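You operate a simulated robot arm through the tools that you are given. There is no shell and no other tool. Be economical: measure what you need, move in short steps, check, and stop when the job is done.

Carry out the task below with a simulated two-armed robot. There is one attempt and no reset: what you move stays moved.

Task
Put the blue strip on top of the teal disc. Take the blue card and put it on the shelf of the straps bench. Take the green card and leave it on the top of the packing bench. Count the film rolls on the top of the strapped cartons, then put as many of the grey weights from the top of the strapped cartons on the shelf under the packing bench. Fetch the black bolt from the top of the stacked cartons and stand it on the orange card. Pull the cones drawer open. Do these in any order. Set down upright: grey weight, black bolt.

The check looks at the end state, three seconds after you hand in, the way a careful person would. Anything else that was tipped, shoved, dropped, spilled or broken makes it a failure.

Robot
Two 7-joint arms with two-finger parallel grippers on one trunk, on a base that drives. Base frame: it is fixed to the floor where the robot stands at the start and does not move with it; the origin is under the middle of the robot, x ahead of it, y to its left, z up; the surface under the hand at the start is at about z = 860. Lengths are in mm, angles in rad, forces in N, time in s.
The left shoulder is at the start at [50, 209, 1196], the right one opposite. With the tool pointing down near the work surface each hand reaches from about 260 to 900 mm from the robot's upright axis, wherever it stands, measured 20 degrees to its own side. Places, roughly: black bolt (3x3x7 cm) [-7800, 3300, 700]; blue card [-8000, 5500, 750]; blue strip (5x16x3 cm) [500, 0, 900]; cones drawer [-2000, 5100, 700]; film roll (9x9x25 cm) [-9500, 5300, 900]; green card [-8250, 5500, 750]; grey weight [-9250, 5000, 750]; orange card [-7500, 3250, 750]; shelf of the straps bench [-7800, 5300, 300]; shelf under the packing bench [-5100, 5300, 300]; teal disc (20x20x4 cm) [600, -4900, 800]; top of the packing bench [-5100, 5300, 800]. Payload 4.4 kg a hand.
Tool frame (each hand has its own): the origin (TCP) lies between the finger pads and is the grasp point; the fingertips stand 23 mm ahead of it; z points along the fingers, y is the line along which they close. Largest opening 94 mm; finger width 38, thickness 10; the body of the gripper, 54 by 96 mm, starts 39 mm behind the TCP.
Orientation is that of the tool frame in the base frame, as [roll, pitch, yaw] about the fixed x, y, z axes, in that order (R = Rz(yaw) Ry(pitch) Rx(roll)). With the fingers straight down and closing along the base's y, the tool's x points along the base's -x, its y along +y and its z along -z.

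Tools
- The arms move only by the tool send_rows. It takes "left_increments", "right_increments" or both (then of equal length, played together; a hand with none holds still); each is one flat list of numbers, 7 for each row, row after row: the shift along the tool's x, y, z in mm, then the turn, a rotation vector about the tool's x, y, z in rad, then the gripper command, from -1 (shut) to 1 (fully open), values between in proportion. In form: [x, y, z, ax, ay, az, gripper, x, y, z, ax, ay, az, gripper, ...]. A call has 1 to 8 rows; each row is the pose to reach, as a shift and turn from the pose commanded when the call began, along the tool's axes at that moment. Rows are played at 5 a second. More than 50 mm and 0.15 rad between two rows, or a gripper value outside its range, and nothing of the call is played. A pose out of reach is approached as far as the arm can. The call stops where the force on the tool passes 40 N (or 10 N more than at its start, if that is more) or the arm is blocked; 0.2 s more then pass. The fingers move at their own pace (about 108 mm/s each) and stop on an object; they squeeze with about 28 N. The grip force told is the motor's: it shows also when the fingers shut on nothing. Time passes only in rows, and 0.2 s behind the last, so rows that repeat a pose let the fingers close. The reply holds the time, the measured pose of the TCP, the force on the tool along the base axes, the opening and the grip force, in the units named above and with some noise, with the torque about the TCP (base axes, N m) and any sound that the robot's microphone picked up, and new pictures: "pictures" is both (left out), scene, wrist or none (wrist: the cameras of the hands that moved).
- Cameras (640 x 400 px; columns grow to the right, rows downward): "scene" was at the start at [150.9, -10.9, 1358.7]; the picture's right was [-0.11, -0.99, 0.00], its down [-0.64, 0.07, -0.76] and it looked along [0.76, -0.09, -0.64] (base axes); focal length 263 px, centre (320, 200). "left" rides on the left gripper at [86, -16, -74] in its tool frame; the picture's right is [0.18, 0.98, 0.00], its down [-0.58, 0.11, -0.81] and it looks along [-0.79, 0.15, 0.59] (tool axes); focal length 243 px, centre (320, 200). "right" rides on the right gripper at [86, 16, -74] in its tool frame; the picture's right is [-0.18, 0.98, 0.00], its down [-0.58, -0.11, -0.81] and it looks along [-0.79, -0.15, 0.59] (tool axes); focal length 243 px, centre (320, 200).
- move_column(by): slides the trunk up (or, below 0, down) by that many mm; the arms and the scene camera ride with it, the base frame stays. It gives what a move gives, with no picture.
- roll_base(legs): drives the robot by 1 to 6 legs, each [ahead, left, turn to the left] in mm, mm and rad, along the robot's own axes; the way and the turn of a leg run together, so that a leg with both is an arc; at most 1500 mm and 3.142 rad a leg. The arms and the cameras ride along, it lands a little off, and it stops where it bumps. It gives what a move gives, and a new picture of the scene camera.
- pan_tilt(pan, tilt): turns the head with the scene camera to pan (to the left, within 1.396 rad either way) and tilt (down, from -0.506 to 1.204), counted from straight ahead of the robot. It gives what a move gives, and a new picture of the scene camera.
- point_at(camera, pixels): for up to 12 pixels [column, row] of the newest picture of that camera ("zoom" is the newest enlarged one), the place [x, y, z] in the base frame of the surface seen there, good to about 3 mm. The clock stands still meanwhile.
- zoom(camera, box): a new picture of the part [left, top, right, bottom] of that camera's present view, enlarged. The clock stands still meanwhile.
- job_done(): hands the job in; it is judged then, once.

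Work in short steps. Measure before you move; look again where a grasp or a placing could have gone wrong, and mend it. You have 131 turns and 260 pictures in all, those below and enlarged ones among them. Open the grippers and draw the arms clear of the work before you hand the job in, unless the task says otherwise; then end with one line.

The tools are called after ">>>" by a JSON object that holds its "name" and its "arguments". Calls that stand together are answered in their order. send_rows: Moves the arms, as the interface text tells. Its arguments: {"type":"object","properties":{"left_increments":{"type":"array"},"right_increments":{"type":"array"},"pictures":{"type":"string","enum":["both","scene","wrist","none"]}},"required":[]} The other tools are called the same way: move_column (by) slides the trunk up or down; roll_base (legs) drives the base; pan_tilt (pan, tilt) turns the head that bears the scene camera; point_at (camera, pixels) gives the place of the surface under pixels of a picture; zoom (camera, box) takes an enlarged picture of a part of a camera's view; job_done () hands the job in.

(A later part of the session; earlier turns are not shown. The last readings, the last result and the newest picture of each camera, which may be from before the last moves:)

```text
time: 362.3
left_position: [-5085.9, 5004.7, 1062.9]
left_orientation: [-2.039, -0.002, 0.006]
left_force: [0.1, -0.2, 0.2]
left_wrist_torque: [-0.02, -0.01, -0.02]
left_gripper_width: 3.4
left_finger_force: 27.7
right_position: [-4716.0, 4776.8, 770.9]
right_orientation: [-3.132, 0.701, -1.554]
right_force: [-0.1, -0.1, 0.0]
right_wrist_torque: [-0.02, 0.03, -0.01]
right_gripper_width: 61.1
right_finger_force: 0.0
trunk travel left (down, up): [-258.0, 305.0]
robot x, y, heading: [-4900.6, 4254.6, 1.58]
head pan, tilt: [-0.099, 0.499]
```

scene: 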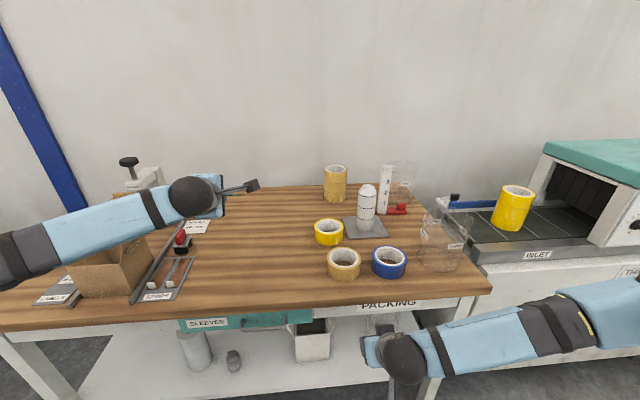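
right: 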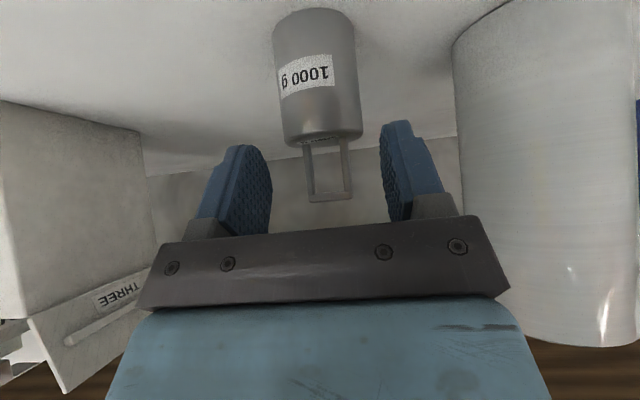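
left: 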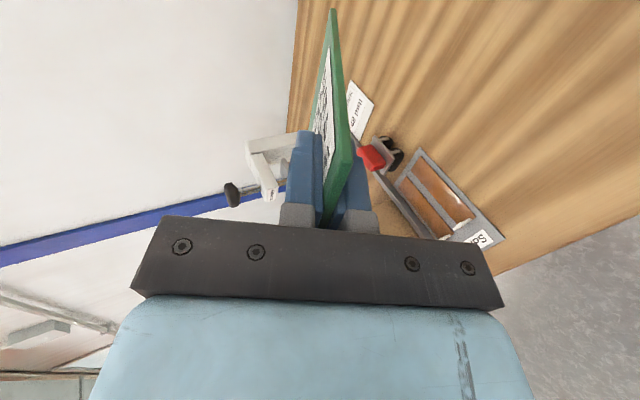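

Tilted 63°. Shift the base 80 right for clearance and check forearm heights over the box.

>>> {"name": "roll_base", "arguments": {"legs": [[0, -80, 0]]}}

>>> {"name": "point_at", "arguments": {"camera": "scene", "pixels": [[30, 270], [80, 250], [130, 230], [180, 215], [5, 285], [190, 175], [95, 285], [140, 295]]}}

```text
time: 363.6
left_position: [-5007.4, 5006.5, 1061.2]
left_orientation: [-2.041, -0.001, 0.008]
left_force: [-0.5, 0.1, -0.2]
left_wrist_torque: [0.0, 0.0, 0.01]
left_gripper_width: 3.1
left_finger_force: 28.0
right_position: [-4637.8, 4775.8, 771.4]
right_orientation: [-3.134, 0.701, -1.556]
right_force: [-0.2, 0.3, 0.0]
right_wrist_torque: [-0.01, 0.01, 0.04]
right_gripper_width: 61.3
right_finger_force: 0.1
trunk travel left (down, up): [-258.0, 305.0]
robot x, y, heading: [-4819.2, 4258.0, 1.575]
head pan, tilt: [-0.099, 0.499]
```

scene: 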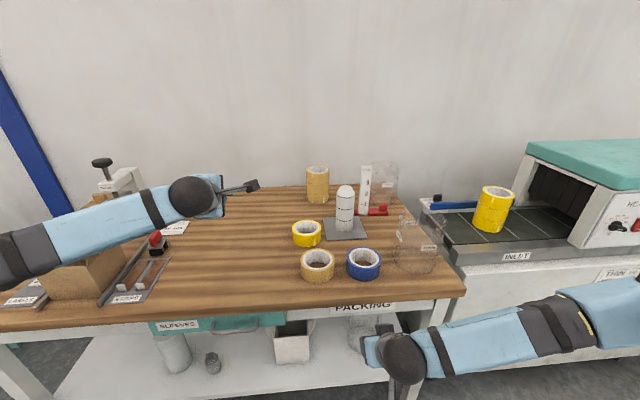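

```text
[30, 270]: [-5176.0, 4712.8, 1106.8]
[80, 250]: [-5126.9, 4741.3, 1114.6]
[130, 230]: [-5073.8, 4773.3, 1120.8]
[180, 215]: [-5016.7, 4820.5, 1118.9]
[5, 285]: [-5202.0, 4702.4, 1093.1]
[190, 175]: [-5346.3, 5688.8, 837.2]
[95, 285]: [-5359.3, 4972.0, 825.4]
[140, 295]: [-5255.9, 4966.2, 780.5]
```

Forearm is in front of the bench edge, fine. Move card forward 70 and down 205.

>>> {"name": "send_rows", "arguments": {"left_increments": [0, 30, 31, 0, 0, 0, -1, 0, 60, 62, 0, 0, 0, -1, 0, 91, 93, 0, 0, 0, -1, 0, 121, 124, 0, 0, 0, -1, 0, 151, 155, 0, 0, 0, -1], "pictures": "both"}}

```text
time: 364.8
left_position: [-5006.1, 5078.4, 860.0]
left_orientation: [-2.041, 0.0, 0.007]
left_force: [-0.1, -0.4, -0.7]
left_wrist_torque: [0.01, -0.02, 0.01]
left_gripper_width: 3.1
left_finger_force: 27.9
right_position: [-4636.7, 4776.5, 771.0]
right_orientation: [-3.136, 0.701, -1.554]
right_force: [0.3, -0.4, 1.0]
right_wrist_torque: [0.0, -0.01, 0.04]
right_gripper_width: 61.0
right_finger_force: 0.0
trunk travel left (down, up): [-258.0, 305.0]
robot x, y, heading: [-4821.1, 4256.7, 1.581]
head pan, tilt: [-0.099, 0.499]
```

scene: 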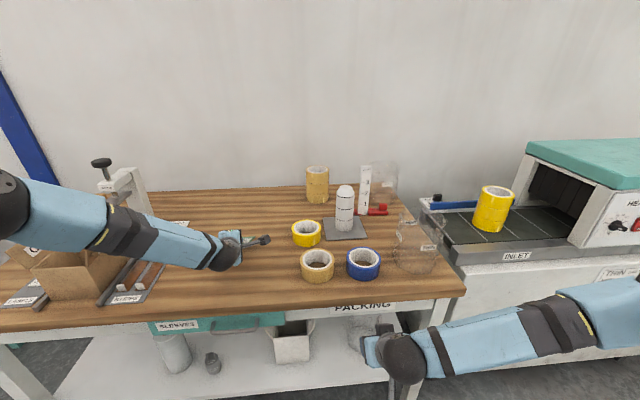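
left: 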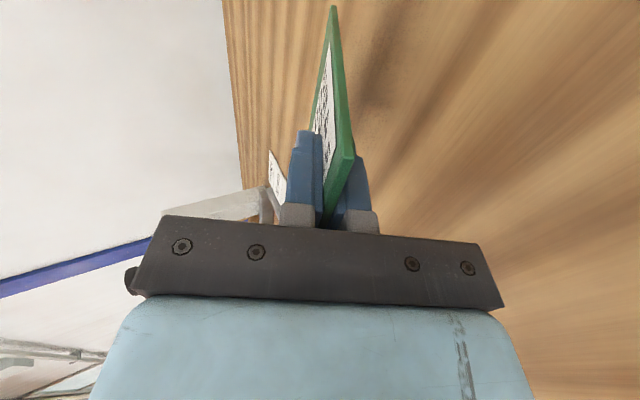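

Lower to contact (TCP≈819).

>>> {"name": "send_rows", "arguments": {"left_increments": [0, 18, 9, 0, 0, 0, -1, 0, 29, 15, 0, 0, 0, -1, 0, 34, 17.5, 0, 0, 0, -1, 0, 37, 19, 0, 0, 0, -1], "pictures": "none"}}

```text
time: 365.8
left_position: [-5007.5, 5076.9, 847.9]
left_orientation: [-2.047, 0.003, 0.008]
left_force: [-0.2, -1.4, 0.0]
left_wrist_torque: [-0.01, -0.02, -0.04]
left_gripper_width: 3.5
left_finger_force: 27.7
left hand out of reach, approached as far as the arm can: row 1, 2, 3, 4
right_position: [-4637.2, 4776.2, 771.5]
right_orientation: [-3.135, 0.702, -1.556]
right_force: [-0.3, 0.3, -0.2]
right_wrist_torque: [-0.03, 0.01, -0.01]
right_gripper_width: 61.4
right_finger_force: 0.1
trunk travel left (down, up): [-258.0, 305.0]
robot x, y, heading: [-4818.3, 4256.5, 1.576]
head pan, tilt: [-0.099, 0.499]
```

Arm limit reached; use the trunk to lower 26 mm (right hand is clear in front).

>>> {"name": "move_column", "arguments": {"by": -27}}

```text
time: 366.6
left_position: [-5007.2, 5077.0, 824.7]
left_orientation: [-2.043, 0.002, 0.01]
left_force: [1.1, 4.2, 10.9]
left_wrist_torque: [1.16, -0.07, -0.06]
left_gripper_width: 3.8
left_finger_force: 27.4
right_position: [-4637.6, 4775.4, 746.4]
right_orientation: [-3.133, 0.703, -1.555]
right_force: [-0.4, 0.0, 0.4]
right_wrist_torque: [-0.01, 0.01, -0.01]
right_gripper_width: 61.0
right_finger_force: 0.0
trunk travel left (down, up): [-231.0, 332.0]
robot x, y, heading: [-4816.1, 4257.7, 1.581]
head pan, tilt: [-0.099, 0.499]
```

Contact. Open and withdraw by driving back.

>>> {"name": "send_rows", "arguments": {"left_increments": [0, 0, 0, 0, 0, 0, -0.7, 0, 0, 0, 0, 0, 0, -0.4, 0, 0, 0, 0, 0, 0, -0.4], "pictures": "none"}}

>>> {"name": "move_column", "arguments": {"by": -14}}

>>> {"name": "roll_base", "arguments": {"legs": [[-150, 0, 0]]}}

>>> {"name": "zoom", "arguments": {"camera": "left", "box": [0, 0, 640, 400]}}

```text
time: 367.4
left_position: [-5006.2, 5076.5, 819.9]
left_orientation: [-2.047, 0.002, 0.009]
left_force: [0.6, 0.7, 0.6]
left_wrist_torque: [0.0, 0.02, 0.0]
left_gripper_width: 28.3
left_finger_force: 0.6
right_position: [-4638.5, 4776.5, 743.9]
right_orientation: [-3.135, 0.701, -1.554]
right_force: [0.7, -0.6, 0.6]
right_wrist_torque: [-0.02, 0.03, 0.01]
right_gripper_width: 61.0
right_finger_force: 0.1
trunk travel left (down, up): [-231.0, 332.0]
robot x, y, heading: [-4820.1, 4255.9, 1.575]
head pan, tilt: [-0.099, 0.499]
```

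```text
time: 368.0
left_position: [-5006.9, 5075.2, 810.4]
left_orientation: [-2.044, 0.004, 0.011]
left_force: [-0.4, -4.5, 12.2]
left_wrist_torque: [-0.02, -0.03, 0.01]
left_gripper_width: 24.8
left_finger_force: 0.1
right_position: [-4638.3, 4776.2, 731.7]
right_orientation: [-3.135, 0.703, -1.554]
right_force: [0.1, 0.4, -0.7]
right_wrist_torque: [0.03, 0.0, 0.0]
right_gripper_width: 61.0
right_finger_force: 0.2
trunk travel left (down, up): [-217.0, 346.0]
robot x, y, heading: [-4817.0, 4255.3, 1.578]
head pan, tilt: [-0.099, 0.499]
```

```text
time: 369.3
left_position: [-5006.9, 4925.1, 810.2]
left_orientation: [-2.045, 0.002, 0.009]
left_force: [-2.5, -20.5, 21.3]
left_wrist_torque: [-0.42, -0.01, -0.06]
left_gripper_width: 24.4
left_finger_force: 0.1
right_position: [-4637.4, 4626.5, 733.2]
right_orientation: [-3.135, 0.705, -1.553]
right_force: [-0.7, -0.2, 0.1]
right_wrist_torque: [0.02, 0.01, -0.02]
right_gripper_width: 61.1
right_finger_force: 0.0
trunk travel left (down, up): [-217.0, 346.0]
robot x, y, heading: [-4816.8, 4107.9, 1.579]
head pan, tilt: [-0.099, 0.499]
```

scene: 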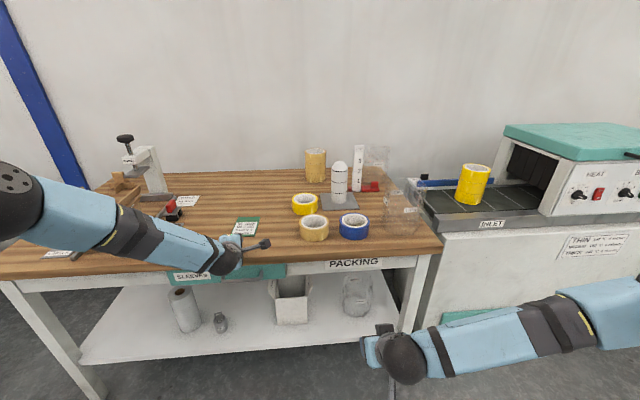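

```text
1.00 times, centred on (320, 200) of left (not enlarged: the box is as wide or as high as the picture)
```

zoom: 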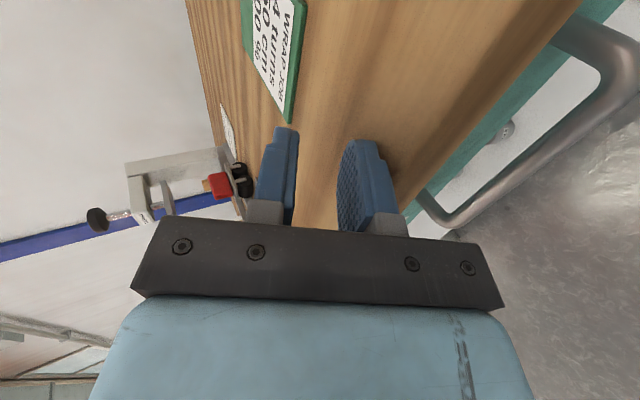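

Green card lies flat on the packing bench. Raise the trunk, back away, and bring the left hand back to the down pose.

>>> {"name": "move_column", "arguments": {"by": 40}}

>>> {"name": "roll_base", "arguments": {"legs": [[-120, 0, 0]]}}

>>> {"name": "send_rows", "arguments": {"left_increments": [0, -5, -45, -0.13, 0, 0, -0.4, 0, -10, -90, -0.27, 0, 0, -0.4, 0, -15, -135, -0.41, 0, 0, -0.4, 0, -21, -179, -0.55, 0, 0, -0.4, 0, -26, -224, -0.69, 0, 0, -0.4, 0, -32, -269, -0.83, 0, 0, -0.4, 0, -37, -314, -0.97, 0, 0, -0.4, 0, -42, -358, -1.1, 0, 0, -0.4], "pictures": "scene"}}

```text
time: 370.2
left_position: [-5006.5, 4926.9, 846.1]
left_orientation: [-2.049, 0.003, 0.011]
left_force: [0.7, -0.1, -0.2]
left_wrist_torque: [-0.01, 0.01, 0.0]
left_gripper_width: 28.3
left_finger_force: 0.0
right_position: [-4637.9, 4629.7, 770.3]
right_orientation: [-3.136, 0.7, -1.552]
right_force: [0.2, 0.2, -1.0]
right_wrist_torque: [-0.03, -0.02, -0.01]
right_gripper_width: 61.0
right_finger_force: 0.0
trunk travel left (down, up): [-257.0, 306.0]
robot x, y, heading: [-4817.6, 4108.1, 1.579]
head pan, tilt: [-0.099, 0.499]
```

```text
time: 371.4
left_position: [-5006.8, 4809.8, 847.8]
left_orientation: [-2.047, 0.001, 0.01]
left_force: [-0.5, 0.0, 0.3]
left_wrist_torque: [-0.02, 0.02, 0.01]
left_gripper_width: 28.5
left_finger_force: 0.1
right_position: [-4636.5, 4510.4, 771.2]
right_orientation: [-3.132, 0.701, -1.551]
right_force: [-0.3, 0.6, 0.2]
right_wrist_torque: [0.0, -0.02, 0.01]
right_gripper_width: 61.0
right_finger_force: 0.1
trunk travel left (down, up): [-257.0, 306.0]
robot x, y, heading: [-4817.1, 3988.1, 1.58]
head pan, tilt: [-0.099, 0.499]
```

scene: 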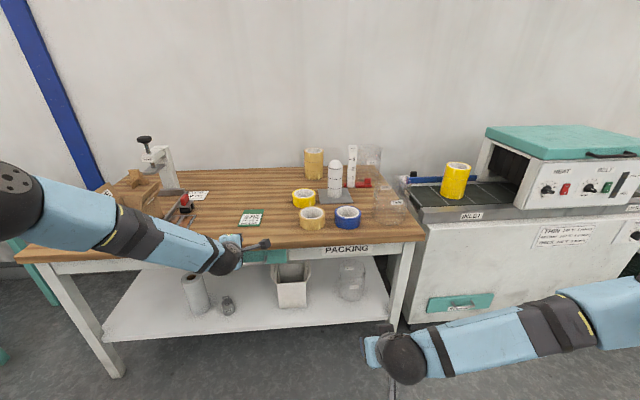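

```text
time: 373.2
left_position: [-5003.8, 4508.1, 1048.1]
left_orientation: [3.134, 0.002, 0.011]
left_force: [0.5, -0.2, 0.3]
left_wrist_torque: [0.0, -0.02, -0.02]
left_gripper_width: 28.2
left_finger_force: 0.1
right_position: [-4637.6, 4511.1, 770.9]
right_orientation: [-3.134, 0.702, -1.55]
right_force: [0.5, 0.0, 0.5]
right_wrist_torque: [0.01, -0.01, 0.01]
right_gripper_width: 61.0
right_finger_force: 0.0
trunk travel left (down, up): [-257.0, 306.0]
robot x, y, heading: [-4817.3, 3987.9, 1.579]
head pan, tilt: [-0.099, 0.499]
```

scene: 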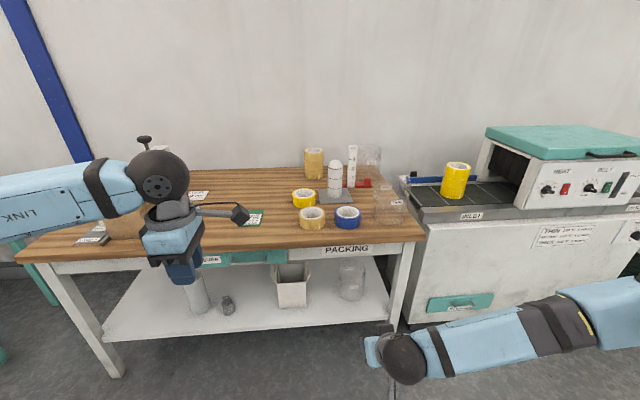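

Drive west to the strapped cartons again.

>>> {"name": "move_column", "arguments": {"by": 110}}

>>> {"name": "roll_base", "arguments": {"legs": [[60, 1490, -0.008], [60, 1490, 0], [0, 1480, 0]]}}

>>> {"name": "pan_tilt", "arguments": {"pan": -0.2, "tilt": 0.5}}

```text
time: 374.6
left_position: [-5003.6, 4509.4, 1156.6]
left_orientation: [3.133, 0.002, 0.009]
left_force: [-1.1, -0.3, 0.2]
left_wrist_torque: [0.0, -0.03, -0.01]
left_gripper_width: 28.2
left_finger_force: 0.0
right_position: [-4637.0, 4511.1, 881.1]
right_orientation: [-3.135, 0.702, -1.552]
right_force: [-0.5, -0.6, 0.4]
right_wrist_torque: [0.0, -0.02, 0.0]
right_gripper_width: 61.0
right_finger_force: 0.2
trunk travel left (down, up): [-367.0, 196.0]
robot x, y, heading: [-4816.4, 3990.9, 1.577]
head pan, tilt: [-0.099, 0.499]
```

```text
time: 413.6
left_position: [-9475.3, 4637.6, 1157.9]
left_orientation: [3.134, 0.001, -0.011]
left_force: [-1.2, -0.1, 0.0]
left_wrist_torque: [0.0, 0.01, 0.01]
left_gripper_width: 28.1
left_finger_force: 0.1
right_position: [-9107.6, 4631.7, 880.9]
right_orientation: [-3.133, 0.701, -1.573]
right_force: [-0.7, 0.8, -0.1]
right_wrist_torque: [0.0, 0.02, -0.02]
right_gripper_width: 61.1
right_finger_force: 0.1
trunk travel left (down, up): [-367.0, 196.0]
robot x, y, heading: [-9299.1, 4120.4, 1.554]
head pan, tilt: [-0.099, 0.499]
```

scene: 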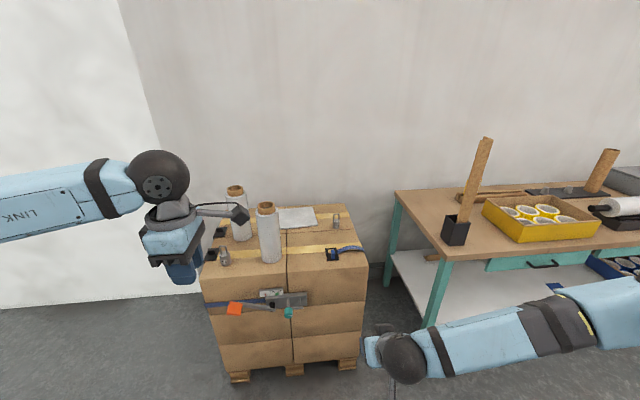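

```text
time: 414.2
left_position: [-9475.4, 4638.6, 1158.7]
left_orientation: [3.133, 0.002, -0.013]
left_force: [0.3, 0.5, 0.1]
left_wrist_torque: [-0.02, 0.03, -0.02]
left_gripper_width: 28.2
left_finger_force: 0.0
right_position: [-9107.8, 4632.8, 881.0]
right_orientation: [-3.134, 0.702, -1.575]
right_force: [0.8, -0.6, 1.1]
right_wrist_torque: [0.01, -0.02, 0.0]
right_gripper_width: 61.1
right_finger_force: 0.1
trunk travel left (down, up): [-367.0, 196.0]
robot x, y, heading: [-9297.7, 4114.9, 1.559]
head pan, tilt: [-0.201, 0.499]
```

scene: 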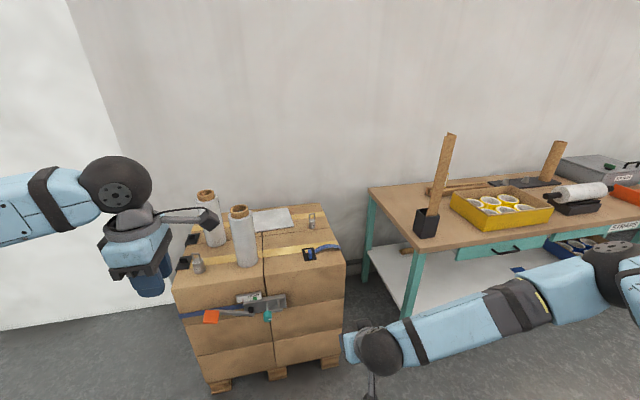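

Measure the 250 g weight at (311,221).

>>> {"name": "zoom", "arguments": {"camera": "scene", "box": [230, 190, 370, 280]}}

>>> {"name": "point_at", "arguments": {"camera": "zoom", "pixels": [[371, 160], [371, 175], [360, 170], [382, 170], [371, 140], [371, 112], [362, 120], [380, 120], [340, 180], [420, 180], [400, 150]]}}

>>> {"name": "point_at", "arguments": {"camera": "scene", "pixels": [[610, 265], [560, 290], [375, 195], [420, 350], [450, 320]]}}

```text
4.44 times, centred on (300, 235) of scene
```

zoom: 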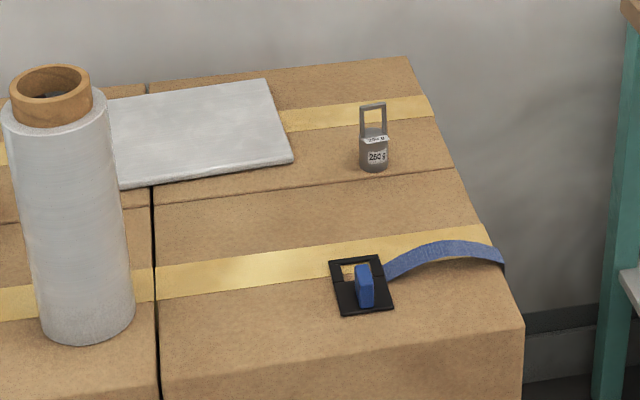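

```text
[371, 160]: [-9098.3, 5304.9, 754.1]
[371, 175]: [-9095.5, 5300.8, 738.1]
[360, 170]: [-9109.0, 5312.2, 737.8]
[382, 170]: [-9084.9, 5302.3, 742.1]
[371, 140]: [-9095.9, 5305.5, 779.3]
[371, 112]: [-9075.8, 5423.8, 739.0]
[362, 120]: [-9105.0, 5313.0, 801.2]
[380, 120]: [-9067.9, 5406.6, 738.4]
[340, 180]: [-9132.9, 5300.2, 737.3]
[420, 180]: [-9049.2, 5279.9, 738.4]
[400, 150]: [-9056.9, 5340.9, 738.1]
```

```text
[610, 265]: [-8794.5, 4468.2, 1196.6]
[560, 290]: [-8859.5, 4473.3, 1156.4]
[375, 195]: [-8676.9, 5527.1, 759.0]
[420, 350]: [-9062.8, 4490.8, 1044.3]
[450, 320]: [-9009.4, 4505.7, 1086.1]
```

Weight centre ≈(-9097, 5317), body z 738–779. Extend the arm ahead 300 mm at this height, then drive closer.

>>> {"name": "send_rows", "arguments": {"right_increments": [-29, 0, 24, 0, 0, 0, 0.1, -57, 0, 49, 0, 0, 0, 0.1, -86, 0, 73, 0, 0, 0, 0.1, -115, 0, 97, 0, 0, 0, 0.1, -143, 0, 121, 0, 0, 0, 0.1, -172, 0, 146, 0, 0, 0, 0.1, -200, 0, 170, 0, 0, 0, 0.1, -229, 0, 194, 0, 0, 0, 0.1], "pictures": "none"}}

>>> {"name": "roll_base", "arguments": {"legs": [[320, -14, 0.012]]}}

>>> {"name": "zoom", "arguments": {"camera": "right", "box": [0, 0, 640, 400]}}

```text
time: 416.0
left_position: [-9475.9, 4638.9, 1157.0]
left_orientation: [3.131, -0.001, -0.012]
left_force: [0.4, 0.5, -0.1]
left_wrist_torque: [-0.02, -0.01, 0.01]
left_gripper_width: 28.2
left_finger_force: 0.0
right_position: [-9107.2, 4933.5, 878.3]
right_orientation: [-3.133, 0.698, -1.574]
right_force: [0.0, -0.4, 0.2]
right_wrist_torque: [0.01, 0.01, 0.01]
right_gripper_width: 51.9
right_finger_force: 0.0
trunk travel left (down, up): [-367.0, 196.0]
robot x, y, heading: [-9300.5, 4118.6, 1.557]
head pan, tilt: [-0.201, 0.499]
```

```text
time: 418.1
left_position: [-9469.8, 4951.6, 1156.9]
left_orientation: [3.136, 0.001, 0.007]
left_force: [0.7, 0.2, 0.1]
left_wrist_torque: [-0.03, 0.01, 0.01]
left_gripper_width: 28.5
left_finger_force: 0.0
right_position: [-9106.8, 5253.6, 878.9]
right_orientation: [-3.135, 0.701, -1.554]
right_force: [0.7, -0.7, 0.1]
right_wrist_torque: [0.01, 0.0, 0.0]
right_gripper_width: 51.6
right_finger_force: 0.0
trunk travel left (down, up): [-367.0, 196.0]
robot x, y, heading: [-9281.9, 4430.4, 1.58]
head pan, tilt: [-0.201, 0.499]
```

scene: 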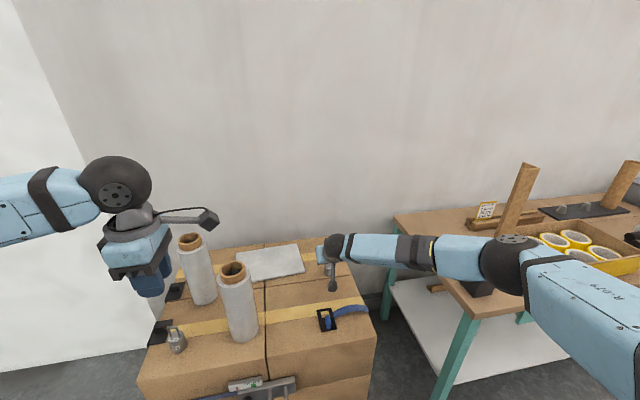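

```text
1.00 times, centred on (320, 200) of right (not enlarged: the box is as wide or as high as the picture)
```

zoom: 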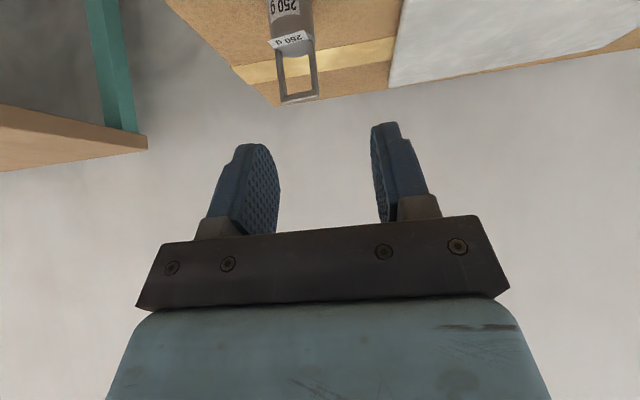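

Measure the weight from the wrist view.

>>> {"name": "point_at", "arguments": {"camera": "zoom", "pixels": [[288, 40], [272, 20], [310, 20], [290, 22], [282, 90], [316, 80], [298, 98], [290, 5]]}}

```text
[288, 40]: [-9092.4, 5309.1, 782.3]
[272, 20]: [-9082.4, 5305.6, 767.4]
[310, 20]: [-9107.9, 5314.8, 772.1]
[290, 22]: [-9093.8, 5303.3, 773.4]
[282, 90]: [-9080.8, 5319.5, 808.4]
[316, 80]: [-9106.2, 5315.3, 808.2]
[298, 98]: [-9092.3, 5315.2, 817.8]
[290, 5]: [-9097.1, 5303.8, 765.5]
```

Advance: first y/x shift, then along the tool; then shut.

>>> {"name": "send_rows", "arguments": {"right_increments": [11, -12, 20, 0, 0, 0, 0.1, 22, -12, 55, 0, 0, 0, 0.1, 22, -12, 90, 0, 0, 0, 0.1, 22, -12, 119, 0, 0, 0, 0.1, 22, -12, 119, 0, 0, 0, 0.1], "pictures": "wrist"}}

```text
time: 419.4
left_position: [-9469.2, 4951.6, 1157.4]
left_orientation: [3.133, 0.002, 0.007]
left_force: [0.4, 0.4, -0.1]
left_wrist_torque: [-0.01, 0.0, -0.03]
left_gripper_width: 28.4
left_finger_force: 0.1
right_position: [-9093.0, 5309.0, 783.0]
right_orientation: [-3.137, 0.702, -1.557]
right_force: [0.0, 0.4, -1.5]
right_wrist_torque: [0.01, 0.01, 0.04]
right_gripper_width: 51.6
right_finger_force: 0.1
right hand out of reach, approached as far as the arm can: row 4, 5
trunk travel left (down, up): [-367.0, 196.0]
robot x, y, heading: [-9287.9, 4435.4, 1.574]
head pan, tilt: [-0.201, 0.499]
```

right: 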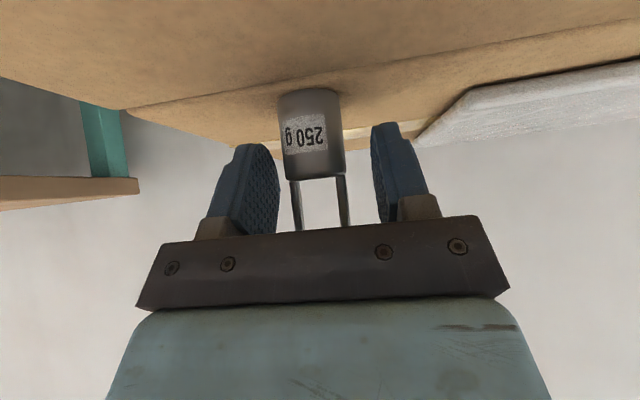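

Reach end; lower 9 mm by the trunk and shut.

>>> {"name": "move_column", "arguments": {"by": -9}}

>>> {"name": "send_rows", "arguments": {"right_increments": [0, 0, 0, 0, 0, 0, -0.3, 0, 0, 0, 0, 0, 0, -1, 0, 0, 0, 0, 0, 0, -1, 0, 0, 0, 0, 0, 0, -1], "pictures": "wrist"}}

```text
time: 419.9
left_position: [-9469.9, 4951.0, 1149.0]
left_orientation: [3.135, 0.002, 0.008]
left_force: [-0.3, -0.7, 1.0]
left_wrist_torque: [0.03, 0.03, -0.02]
left_gripper_width: 28.5
left_finger_force: 0.0
right_position: [-9095.0, 5308.3, 773.5]
right_orientation: [-3.136, 0.702, -1.557]
right_force: [-0.2, 0.8, 1.1]
right_wrist_torque: [-0.02, 0.02, 0.01]
right_gripper_width: 51.7
right_finger_force: 0.1
trunk travel left (down, up): [-358.0, 205.0]
robot x, y, heading: [-9286.4, 4433.9, 1.579]
head pan, tilt: [-0.201, 0.499]
```

```text
time: 420.9
left_position: [-9470.6, 4951.6, 1147.9]
left_orientation: [3.135, 0.001, 0.008]
left_force: [0.9, 0.7, 0.0]
left_wrist_torque: [0.02, -0.01, 0.01]
left_gripper_width: 28.1
left_finger_force: 0.1
right_position: [-9094.2, 5308.1, 774.2]
right_orientation: [-3.135, 0.7, -1.555]
right_force: [0.2, 1.3, 1.9]
right_wrist_torque: [0.05, 0.04, -0.04]
right_gripper_width: 31.1
right_finger_force: 28.1
trunk travel left (down, up): [-358.0, 205.0]
robot x, y, heading: [-9284.6, 4431.2, 1.579]
head pan, tilt: [-0.201, 0.499]
```

right: 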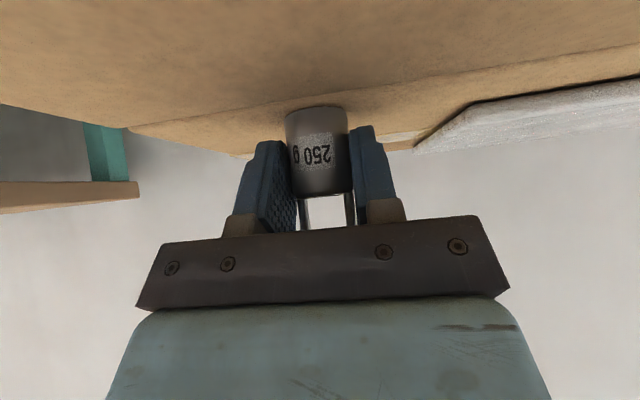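

Held (31 mm). Lift, back away, retract the arm, and drive to the packing bench.

>>> {"name": "move_column", "arguments": {"by": 110}}

>>> {"name": "roll_base", "arguments": {"legs": [[-335, 0, 0]]}}

>>> {"name": "send_rows", "arguments": {"right_increments": [19, 0, -38, 0, 0, 0, -1, 37, 0, -75, 0, 0, 0, -1, 56, 0, -112, 0, 0, 0, -1, 74, 0, -150, 0, 0, 0, -1, 92, 0, -188, 0, 0, 0, -1, 111, 0, -225, 0, 0, 0, -1], "pictures": "wrist"}}

>>> {"name": "roll_base", "arguments": {"legs": [[0, -1340, -0.005], [0, -1340, 0], [0, -1340, 0]]}}

```text
time: 422.4
left_position: [-9470.1, 4953.5, 1259.3]
left_orientation: [3.133, 0.002, 0.008]
left_force: [-0.4, -0.1, -1.1]
left_wrist_torque: [0.03, 0.02, 0.0]
left_gripper_width: 28.0
left_finger_force: 0.0
right_position: [-9095.1, 5309.4, 882.8]
right_orientation: [-3.135, 0.7, -1.555]
right_force: [0.5, -0.6, -2.9]
right_wrist_torque: [-0.04, 0.02, 0.03]
right_gripper_width: 30.9
right_finger_force: 28.7
trunk travel left (down, up): [-468.0, 95.0]
robot x, y, heading: [-9285.4, 4434.3, 1.576]
head pan, tilt: [-0.201, 0.499]
```

```text
time: 424.5
left_position: [-9468.2, 4619.6, 1258.4]
left_orientation: [3.133, 0.002, 0.014]
left_force: [1.0, 0.7, -0.1]
left_wrist_torque: [-0.03, 0.0, -0.01]
left_gripper_width: 28.3
left_finger_force: 0.1
right_position: [-9096.5, 4978.6, 883.3]
right_orientation: [-3.134, 0.702, -1.552]
right_force: [-0.2, 0.2, -3.6]
right_wrist_torque: [-0.03, -0.01, 0.05]
right_gripper_width: 30.9
right_finger_force: 27.9
trunk travel left (down, up): [-468.0, 95.0]
robot x, y, heading: [-9279.7, 4099.6, 1.583]
head pan, tilt: [-0.201, 0.499]
```

scene: 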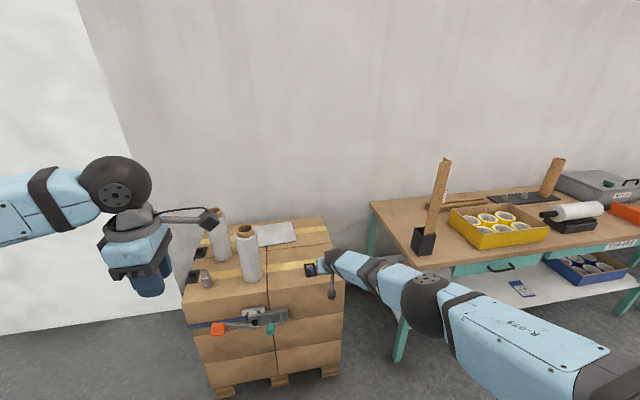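

```text
time: 425.9
left_position: [-9469.0, 4618.5, 1258.7]
left_orientation: [3.134, 0.001, 0.012]
left_force: [0.3, -0.9, 0.0]
left_wrist_torque: [0.01, -0.01, 0.02]
left_gripper_width: 28.2
left_finger_force: 0.0
right_position: [-9092.2, 4747.0, 987.9]
right_orientation: [-3.135, 0.704, -1.552]
right_force: [-0.3, -0.5, -3.1]
right_wrist_torque: [-0.01, 0.03, 0.02]
right_gripper_width: 30.8
right_finger_force: 28.2
trunk travel left (down, up): [-468.0, 95.0]
robot x, y, heading: [-9283.3, 4101.3, 1.583]
head pan, tilt: [-0.201, 0.499]
```

right: 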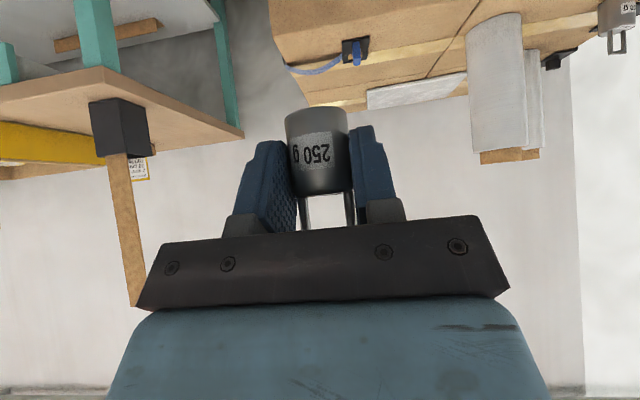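

```text
time: 461.2
left_position: [-5427.5, 4651.8, 1258.7]
left_orientation: [3.135, 0.004, 0.012]
left_force: [-0.8, -0.3, -0.5]
left_wrist_torque: [0.01, 0.03, -0.01]
left_gripper_width: 28.2
left_finger_force: 0.1
right_position: [-5051.9, 4782.0, 987.2]
right_orientation: [-3.135, 0.701, -1.553]
right_force: [0.8, 0.7, -1.9]
right_wrist_torque: [-0.04, 0.0, -0.04]
right_gripper_width: 30.3
right_finger_force: 28.1
trunk travel left (down, up): [-468.0, 95.0]
robot x, y, heading: [-5239.6, 4133.0, 1.581]
head pan, tilt: [-0.201, 0.499]
```

scene: 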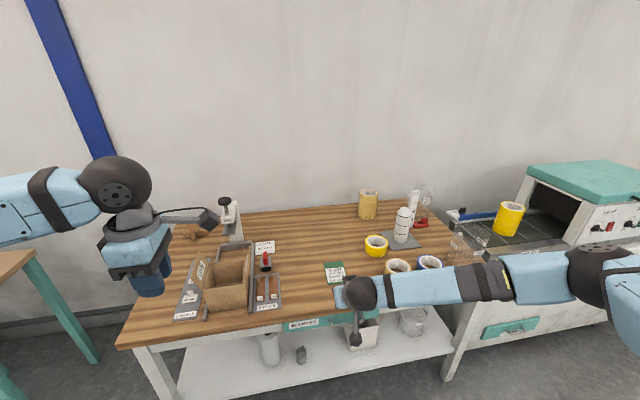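

Lower the trunk in front of the bench, step closer, and move the weight in at x≈-5050.

>>> {"name": "move_column", "arguments": {"by": -400}}

>>> {"name": "move_column", "arguments": {"by": -60}}

>>> {"name": "roll_base", "arguments": {"legs": [[102, 0, -0.008]]}}

>>> {"name": "send_rows", "arguments": {"right_increments": [2, 0, 35, 0, 0, 0, -1, 3, 0, 70, 0, 0, 0, -1, 5, 0, 105, 0, 0, 0, -1, 6, 0, 140, 0, 0, 0, -1, 8, 0, 175, 0, 0, 0, -1, 9, 0, 210, 0, 0, 0, -1, 11, 0, 246, 0, 0, 0, -1], "pictures": "both"}}

```text
time: 465.0
left_position: [-5428.1, 4652.9, 858.3]
left_orientation: [3.134, 0.002, 0.01]
left_force: [0.0, -0.4, -0.1]
left_wrist_torque: [0.02, 0.02, 0.02]
left_gripper_width: 28.3
left_finger_force: 0.1
right_position: [-5051.7, 4781.7, 586.3]
right_orientation: [-3.135, 0.701, -1.55]
right_force: [-0.1, 0.3, -1.9]
right_wrist_torque: [-0.06, -0.02, -0.03]
right_gripper_width: 30.1
right_finger_force: 28.2
trunk travel left (down, up): [-68.0, 495.0]
robot x, y, heading: [-5235.7, 4127.4, 1.582]
head pan, tilt: [-0.201, 0.499]
```

```text
time: 466.0
left_position: [-5428.6, 4652.6, 797.6]
left_orientation: [3.135, 0.002, 0.009]
left_force: [0.1, -0.2, 0.1]
left_wrist_torque: [0.01, -0.01, -0.01]
left_gripper_width: 28.2
left_finger_force: 0.0
right_position: [-5051.3, 4781.1, 528.0]
right_orientation: [-3.135, 0.701, -1.551]
right_force: [-0.3, -0.1, -1.4]
right_wrist_torque: [-0.02, -0.03, 0.01]
right_gripper_width: 30.2
right_finger_force: 28.2
trunk travel left (down, up): [-8.0, 555.0]
robot x, y, heading: [-5241.3, 4136.1, 1.579]
head pan, tilt: [-0.201, 0.499]
```

```text
time: 467.1
left_position: [-5423.4, 4754.5, 797.4]
left_orientation: [3.134, 0.001, 0.003]
left_force: [-0.1, 0.1, -0.1]
left_wrist_torque: [0.0, 0.0, -0.03]
left_gripper_width: 28.1
left_finger_force: 0.0
right_position: [-5046.8, 4880.9, 526.8]
right_orientation: [-3.134, 0.7, -1.56]
right_force: [-0.2, -0.8, -2.5]
right_wrist_torque: [-0.01, -0.01, 0.01]
right_gripper_width: 30.3
right_finger_force: 27.9
trunk travel left (down, up): [-8.0, 555.0]
robot x, y, heading: [-5241.7, 4233.6, 1.576]
head pan, tilt: [-0.201, 0.499]
```

scene: 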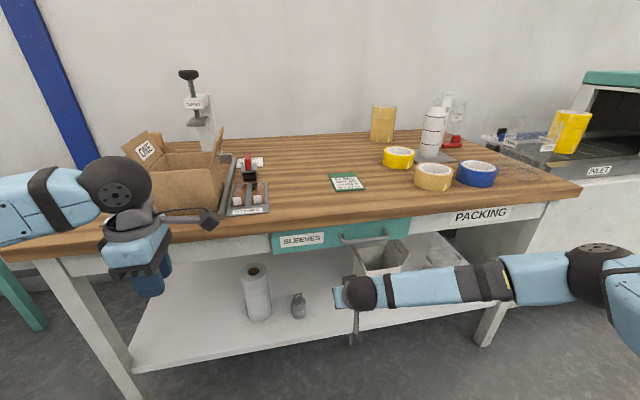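

```text
time: 468.7
left_position: [-5424.3, 4754.8, 798.6]
left_orientation: [3.133, 0.0, 0.004]
left_force: [0.4, 0.7, 0.3]
left_wrist_torque: [-0.01, -0.01, -0.01]
left_gripper_width: 28.0
left_finger_force: 0.1
right_position: [-5046.4, 5030.7, 330.6]
right_orientation: [-3.135, 0.702, -1.561]
right_force: [0.8, 0.3, -2.3]
right_wrist_torque: [-0.05, 0.02, 0.03]
right_gripper_width: 30.3
right_finger_force: 27.9
trunk travel left (down, up): [-8.0, 555.0]
robot x, y, heading: [-5242.2, 4232.6, 1.573]
head pan, tilt: [-0.201, 0.499]
```

scene: 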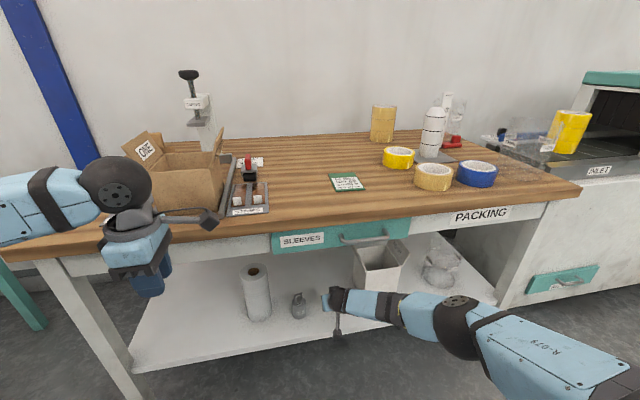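
right: 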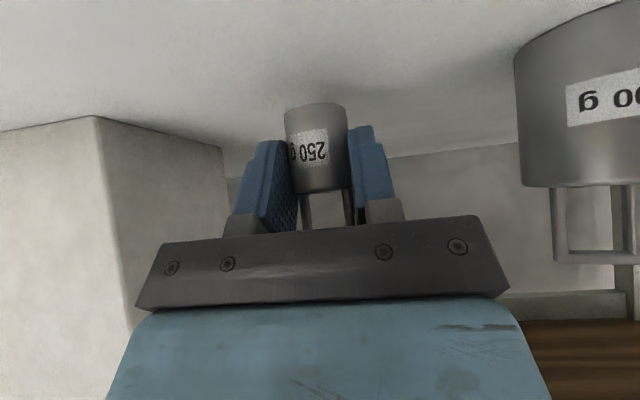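

Lower in small steps until contact.

>>> {"name": "send_rows", "arguments": {"right_increments": [3.2, 0, 3.8, 0, 0, 0, -1, 5.8, 0, 6.9, 0, 0, 0, -1, 7.8, 0, 9.2, 0, 0, 0, -1, 9, 0, 10.7, 0, 0, 0, -1], "pictures": "wrist"}}

```text
time: 469.7
left_position: [-5424.3, 4754.9, 799.6]
left_orientation: [3.134, 0.001, 0.004]
left_force: [-0.7, 0.4, -0.6]
left_wrist_torque: [-0.01, -0.03, 0.0]
left_gripper_width: 28.2
left_finger_force: 0.1
right_position: [-5046.8, 5031.3, 317.8]
right_orientation: [-3.135, 0.701, -1.56]
right_force: [-0.5, 0.1, -2.1]
right_wrist_torque: [-0.06, -0.01, 0.03]
right_gripper_width: 30.0
right_finger_force: 28.3
trunk travel left (down, up): [-8.0, 555.0]
robot x, y, heading: [-5243.2, 4233.1, 1.57]
head pan, tilt: [-0.201, 0.499]
```

right: 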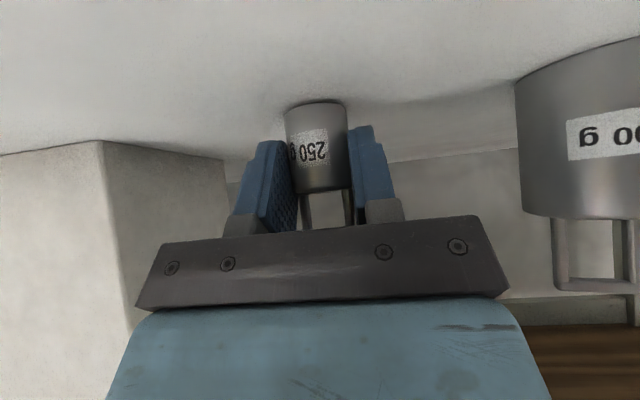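

Not yet touching; continue 1.5 mm steps.

>>> {"name": "send_rows", "arguments": {"right_increments": [1, 0, 1.2, 0, 0, 0, -1, 2, 0, 2.3, 0, 0, 0, -1, 2.9, 0, 3.4, 0, 0, 0, -1], "pictures": "none"}}

```text
time: 470.5
left_position: [-5425.6, 4752.7, 799.7]
left_orientation: [3.136, 0.002, 0.004]
left_force: [-0.5, -1.1, -0.3]
left_wrist_torque: [0.02, -0.02, 0.01]
left_gripper_width: 27.9
left_finger_force: 0.0
right_position: [-5046.9, 5030.9, 315.5]
right_orientation: [-3.132, 0.706, -1.559]
right_force: [0.6, -3.8, 11.1]
right_wrist_torque: [-0.03, 0.18, 0.02]
right_gripper_width: 30.2
right_finger_force: 28.3
trunk travel left (down, up): [-8.0, 555.0]
robot x, y, heading: [-5239.5, 4235.6, 1.574]
head pan, tilt: [-0.201, 0.499]
```

Contact (11 N). Open and back out.

>>> {"name": "send_rows", "arguments": {"right_increments": [-0.6, 0, -0.8, 0, 0, 0, -0.5, -0.6, 0, -0.8, 0, 0, 0, -0.1, -0.6, 0, -0.8, 0, 0, 0, 0, -0.6, 0, -0.8, 0, 0, 0, 0, -0.6, 0, -25, 0, 0, 0, 0, -0.6, 0, -55, 0, 0, 0, 0], "pictures": "wrist"}}

>>> {"name": "roll_base", "arguments": {"legs": [[-300, 0, 0]]}}

>>> {"name": "zoom", "arguments": {"camera": "scene", "box": [200, 120, 440, 320]}}

```text
time: 471.9
left_position: [-5424.4, 4753.9, 798.9]
left_orientation: [3.135, 0.0, 0.005]
left_force: [0.2, -0.3, -1.0]
left_wrist_torque: [-0.01, -0.01, 0.0]
left_gripper_width: 27.8
left_finger_force: 0.0
right_position: [-5048.0, 4994.9, 356.3]
right_orientation: [-3.135, 0.703, -1.558]
right_force: [0.3, 0.9, -0.1]
right_wrist_torque: [-0.05, -0.01, 0.0]
right_gripper_width: 47.1
right_finger_force: 0.1
trunk travel left (down, up): [-8.0, 555.0]
robot x, y, heading: [-5242.7, 4236.4, 1.572]
head pan, tilt: [-0.201, 0.499]
```

right: 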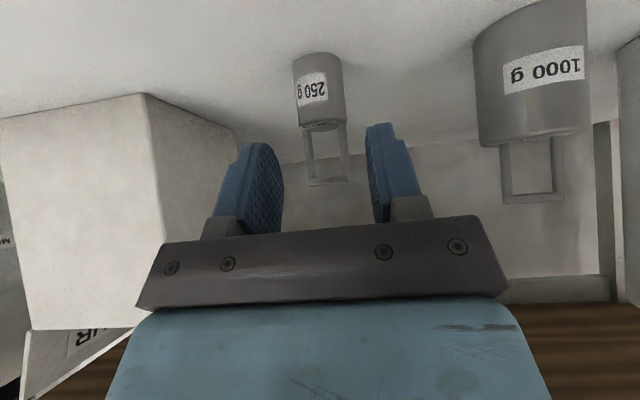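

```text
time: 474.0
left_position: [-5425.3, 4456.2, 798.4]
left_orientation: [3.134, 0.002, 0.008]
left_force: [0.1, 0.8, 0.5]
left_wrist_torque: [-0.01, 0.01, -0.02]
left_gripper_width: 28.3
left_finger_force: 0.1
right_position: [-5049.1, 4699.2, 356.1]
right_orientation: [-3.132, 0.701, -1.555]
right_force: [0.5, 0.7, 0.0]
right_wrist_torque: [0.01, 0.0, 0.0]
right_gripper_width: 46.9
right_finger_force: 0.0
trunk travel left (down, up): [-8.0, 555.0]
robot x, y, heading: [-5240.9, 3940.3, 1.578]
head pan, tilt: [-0.201, 0.499]
```

scene: 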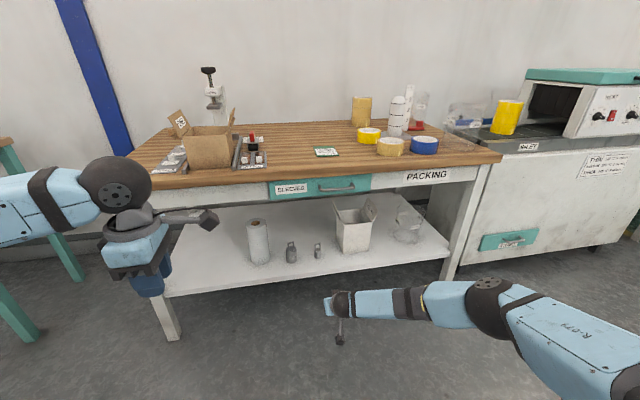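

```text
2.00 times, centred on (320, 220) of scene
```

zoom: 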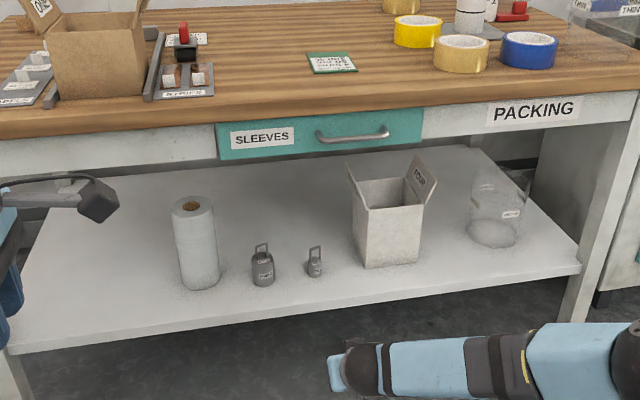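

Both weights stand upright next to each other. Raise the trunk, straighten and retract the right hand.

>>> {"name": "move_column", "arguments": {"by": 350}}

>>> {"name": "send_rows", "arguments": {"right_increments": [16, 0, -38, 0, 0.0875, 0, 0.3, 33, 0, -77, 0, 0.175, 0, 0.3, 49, 0, -115, 0, 0.2625, 0, 0.3, 66, 0, -154, 0, 0.35, 0, 0.3, 82, 0, -192, 0, 0.4375, 0, 0.3, 99, 0, -231, 0, 0.525, 0, 0.3, 115, 0, -269, 0, 0.6125, 0, 0.3, 132, 0, -308, 0, 0.7, 0, 0.3], "pictures": "none"}}

>>> {"name": "roll_base", "arguments": {"legs": [[200, 1230, 0], [200, 1230, 0], [0, 0, 1.571]]}}

>>> {"name": "pan_tilt", "arguments": {"pan": 0.9, "tilt": 0.4}}

```text
time: 477.4
left_position: [-5425.6, 4457.3, 1147.9]
left_orientation: [3.134, 0.002, 0.007]
left_force: [0.1, 0.6, 0.2]
left_wrist_torque: [0.01, -0.04, -0.02]
left_gripper_width: 28.3
left_finger_force: 0.0
right_position: [-5049.3, 4698.3, 706.0]
right_orientation: [-3.135, 0.702, -1.555]
right_force: [-0.2, 0.7, 0.4]
right_wrist_torque: [0.04, -0.01, 0.02]
right_gripper_width: 47.1
right_finger_force: 0.1
trunk travel left (down, up): [-358.0, 205.0]
robot x, y, heading: [-5238.1, 3936.6, 1.576]
head pan, tilt: [-0.201, 0.499]
```

```text
time: 479.2
left_position: [-5424.6, 4457.0, 1149.5]
left_orientation: [3.134, 0.002, 0.006]
left_force: [0.5, -0.8, 0.1]
left_wrist_torque: [0.0, 0.01, 0.03]
left_gripper_width: 28.2
left_finger_force: 0.1
right_position: [-5045.7, 4398.1, 857.8]
right_orientation: [-3.135, 0.002, -1.56]
right_force: [0.4, 0.4, 0.3]
right_wrist_torque: [0.01, 0.03, -0.02]
right_gripper_width: 61.3
right_finger_force: 0.1
trunk travel left (down, up): [-358.0, 205.0]
robot x, y, heading: [-5241.3, 3938.0, 1.577]
head pan, tilt: [-0.201, 0.499]
```

```text
time: 504.8
left_position: [-8238.7, 4200.1, 1149.1]
left_orientation: [3.136, 0.003, 1.529]
left_force: [0.4, 1.4, -0.4]
left_wrist_torque: [0.02, 0.02, 0.01]
left_gripper_width: 28.4
left_finger_force: 0.1
right_position: [-8161.5, 4575.6, 856.0]
right_orientation: [-3.137, 0.002, -0.038]
right_force: [-0.6, -0.9, 0.6]
right_wrist_torque: [0.04, 0.0, -0.04]
right_gripper_width: 61.3
right_finger_force: 0.0
trunk travel left (down, up): [-358.0, 205.0]
robot x, y, heading: [-7712.9, 4359.4, 3.095]
head pan, tilt: [-0.201, 0.499]
```

scene: 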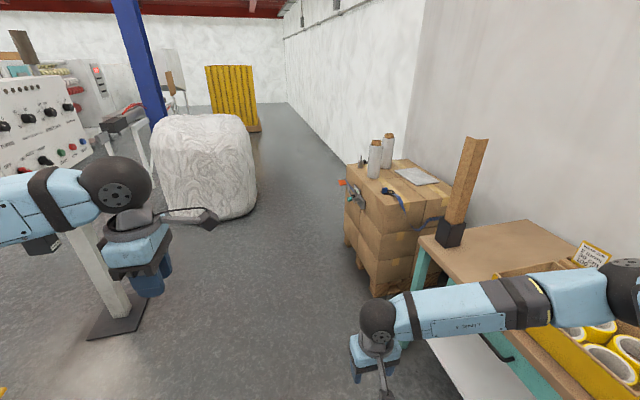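

```text
time: 506.1
left_position: [-8239.0, 4199.7, 1148.9]
left_orientation: [3.135, 0.002, 1.528]
left_force: [0.3, 0.3, -0.2]
left_wrist_torque: [0.02, 0.0, -0.04]
left_gripper_width: 28.2
left_finger_force: 0.0
right_position: [-8161.7, 4575.2, 856.8]
right_orientation: [-3.136, 0.003, -0.038]
right_force: [0.3, -0.3, 0.6]
right_wrist_torque: [-0.02, 0.06, -0.02]
right_gripper_width: 61.1
right_finger_force: 0.1
trunk travel left (down, up): [-358.0, 205.0]
robot x, y, heading: [-7710.2, 4359.8, 3.096]
head pan, tilt: [0.901, 0.4]
```

scene: 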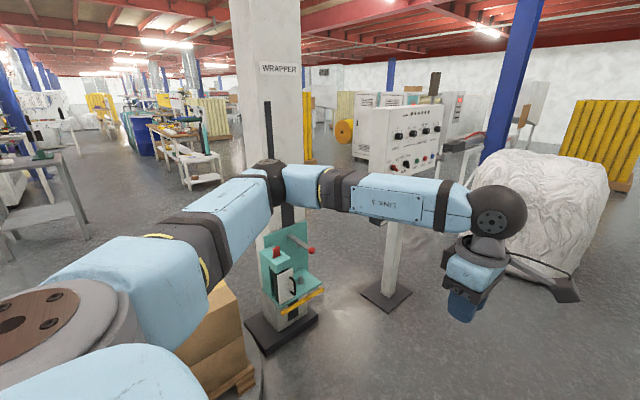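

The carton stack is to the left, lower. Measure its near edge before turning.

>>> {"name": "point_at", "arguments": {"camera": "scene", "pixels": [[215, 300], [225, 350], [240, 385], [285, 320], [385, 290], [460, 300], [258, 395], [290, 260]]}}

```text
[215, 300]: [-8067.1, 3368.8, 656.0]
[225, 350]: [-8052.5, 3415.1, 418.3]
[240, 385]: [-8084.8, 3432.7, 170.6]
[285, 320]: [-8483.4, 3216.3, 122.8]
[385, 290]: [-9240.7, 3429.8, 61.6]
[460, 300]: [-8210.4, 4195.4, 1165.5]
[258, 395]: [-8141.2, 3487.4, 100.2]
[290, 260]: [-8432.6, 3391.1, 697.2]
```

Turn to face south.

>>> {"name": "roll_base", "arguments": {"legs": [[0, 0, 1.616]]}}

>>> {"name": "pan_tilt", "arguments": {"pan": 0, "tilt": 0.5}}

```text
time: 510.4
left_position: [-7523.1, 3841.1, 1148.1]
left_orientation: [3.134, 0.002, -3.129]
left_force: [0.7, -0.4, 0.1]
left_wrist_torque: [0.0, 0.0, 0.0]
left_gripper_width: 28.1
left_finger_force: 0.1
right_position: [-7902.3, 3897.2, 856.7]
right_orientation: [-3.136, 0.002, 1.586]
right_force: [-0.1, 0.2, 0.4]
right_wrist_torque: [0.02, 0.02, 0.02]
right_gripper_width: 61.0
right_finger_force: 0.0
trunk travel left (down, up): [-358.0, 205.0]
robot x, y, heading: [-7711.2, 4358.2, -1.55]
head pan, tilt: [0.901, 0.4]
```

scene: 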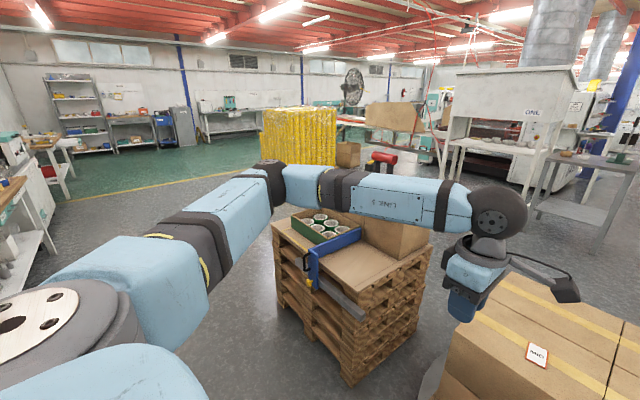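

```text
time: 511.6
left_position: [-7523.0, 3840.7, 1148.4]
left_orientation: [3.135, 0.001, -3.129]
left_force: [0.1, 0.4, 0.5]
left_wrist_torque: [0.0, -0.02, 0.01]
left_gripper_width: 28.2
left_finger_force: 0.2
right_position: [-7903.7, 3897.4, 856.1]
right_orientation: [-3.137, 0.002, 1.586]
right_force: [0.2, 0.5, -1.0]
right_wrist_torque: [-0.01, 0.0, 0.03]
right_gripper_width: 61.0
right_finger_force: 0.2
trunk travel left (down, up): [-358.0, 205.0]
robot x, y, heading: [-7713.5, 4359.0, -1.559]
head pan, tilt: [0.0, 0.499]
```

scene: 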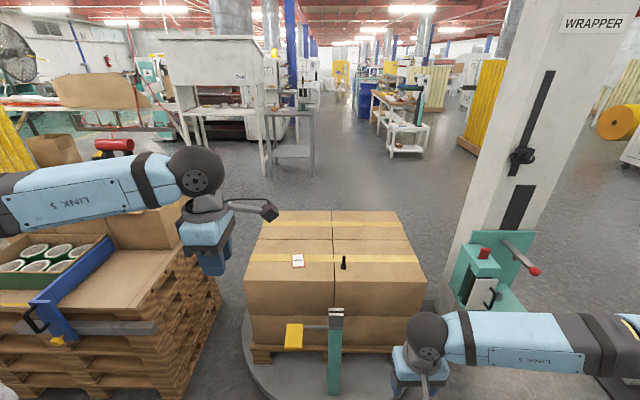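

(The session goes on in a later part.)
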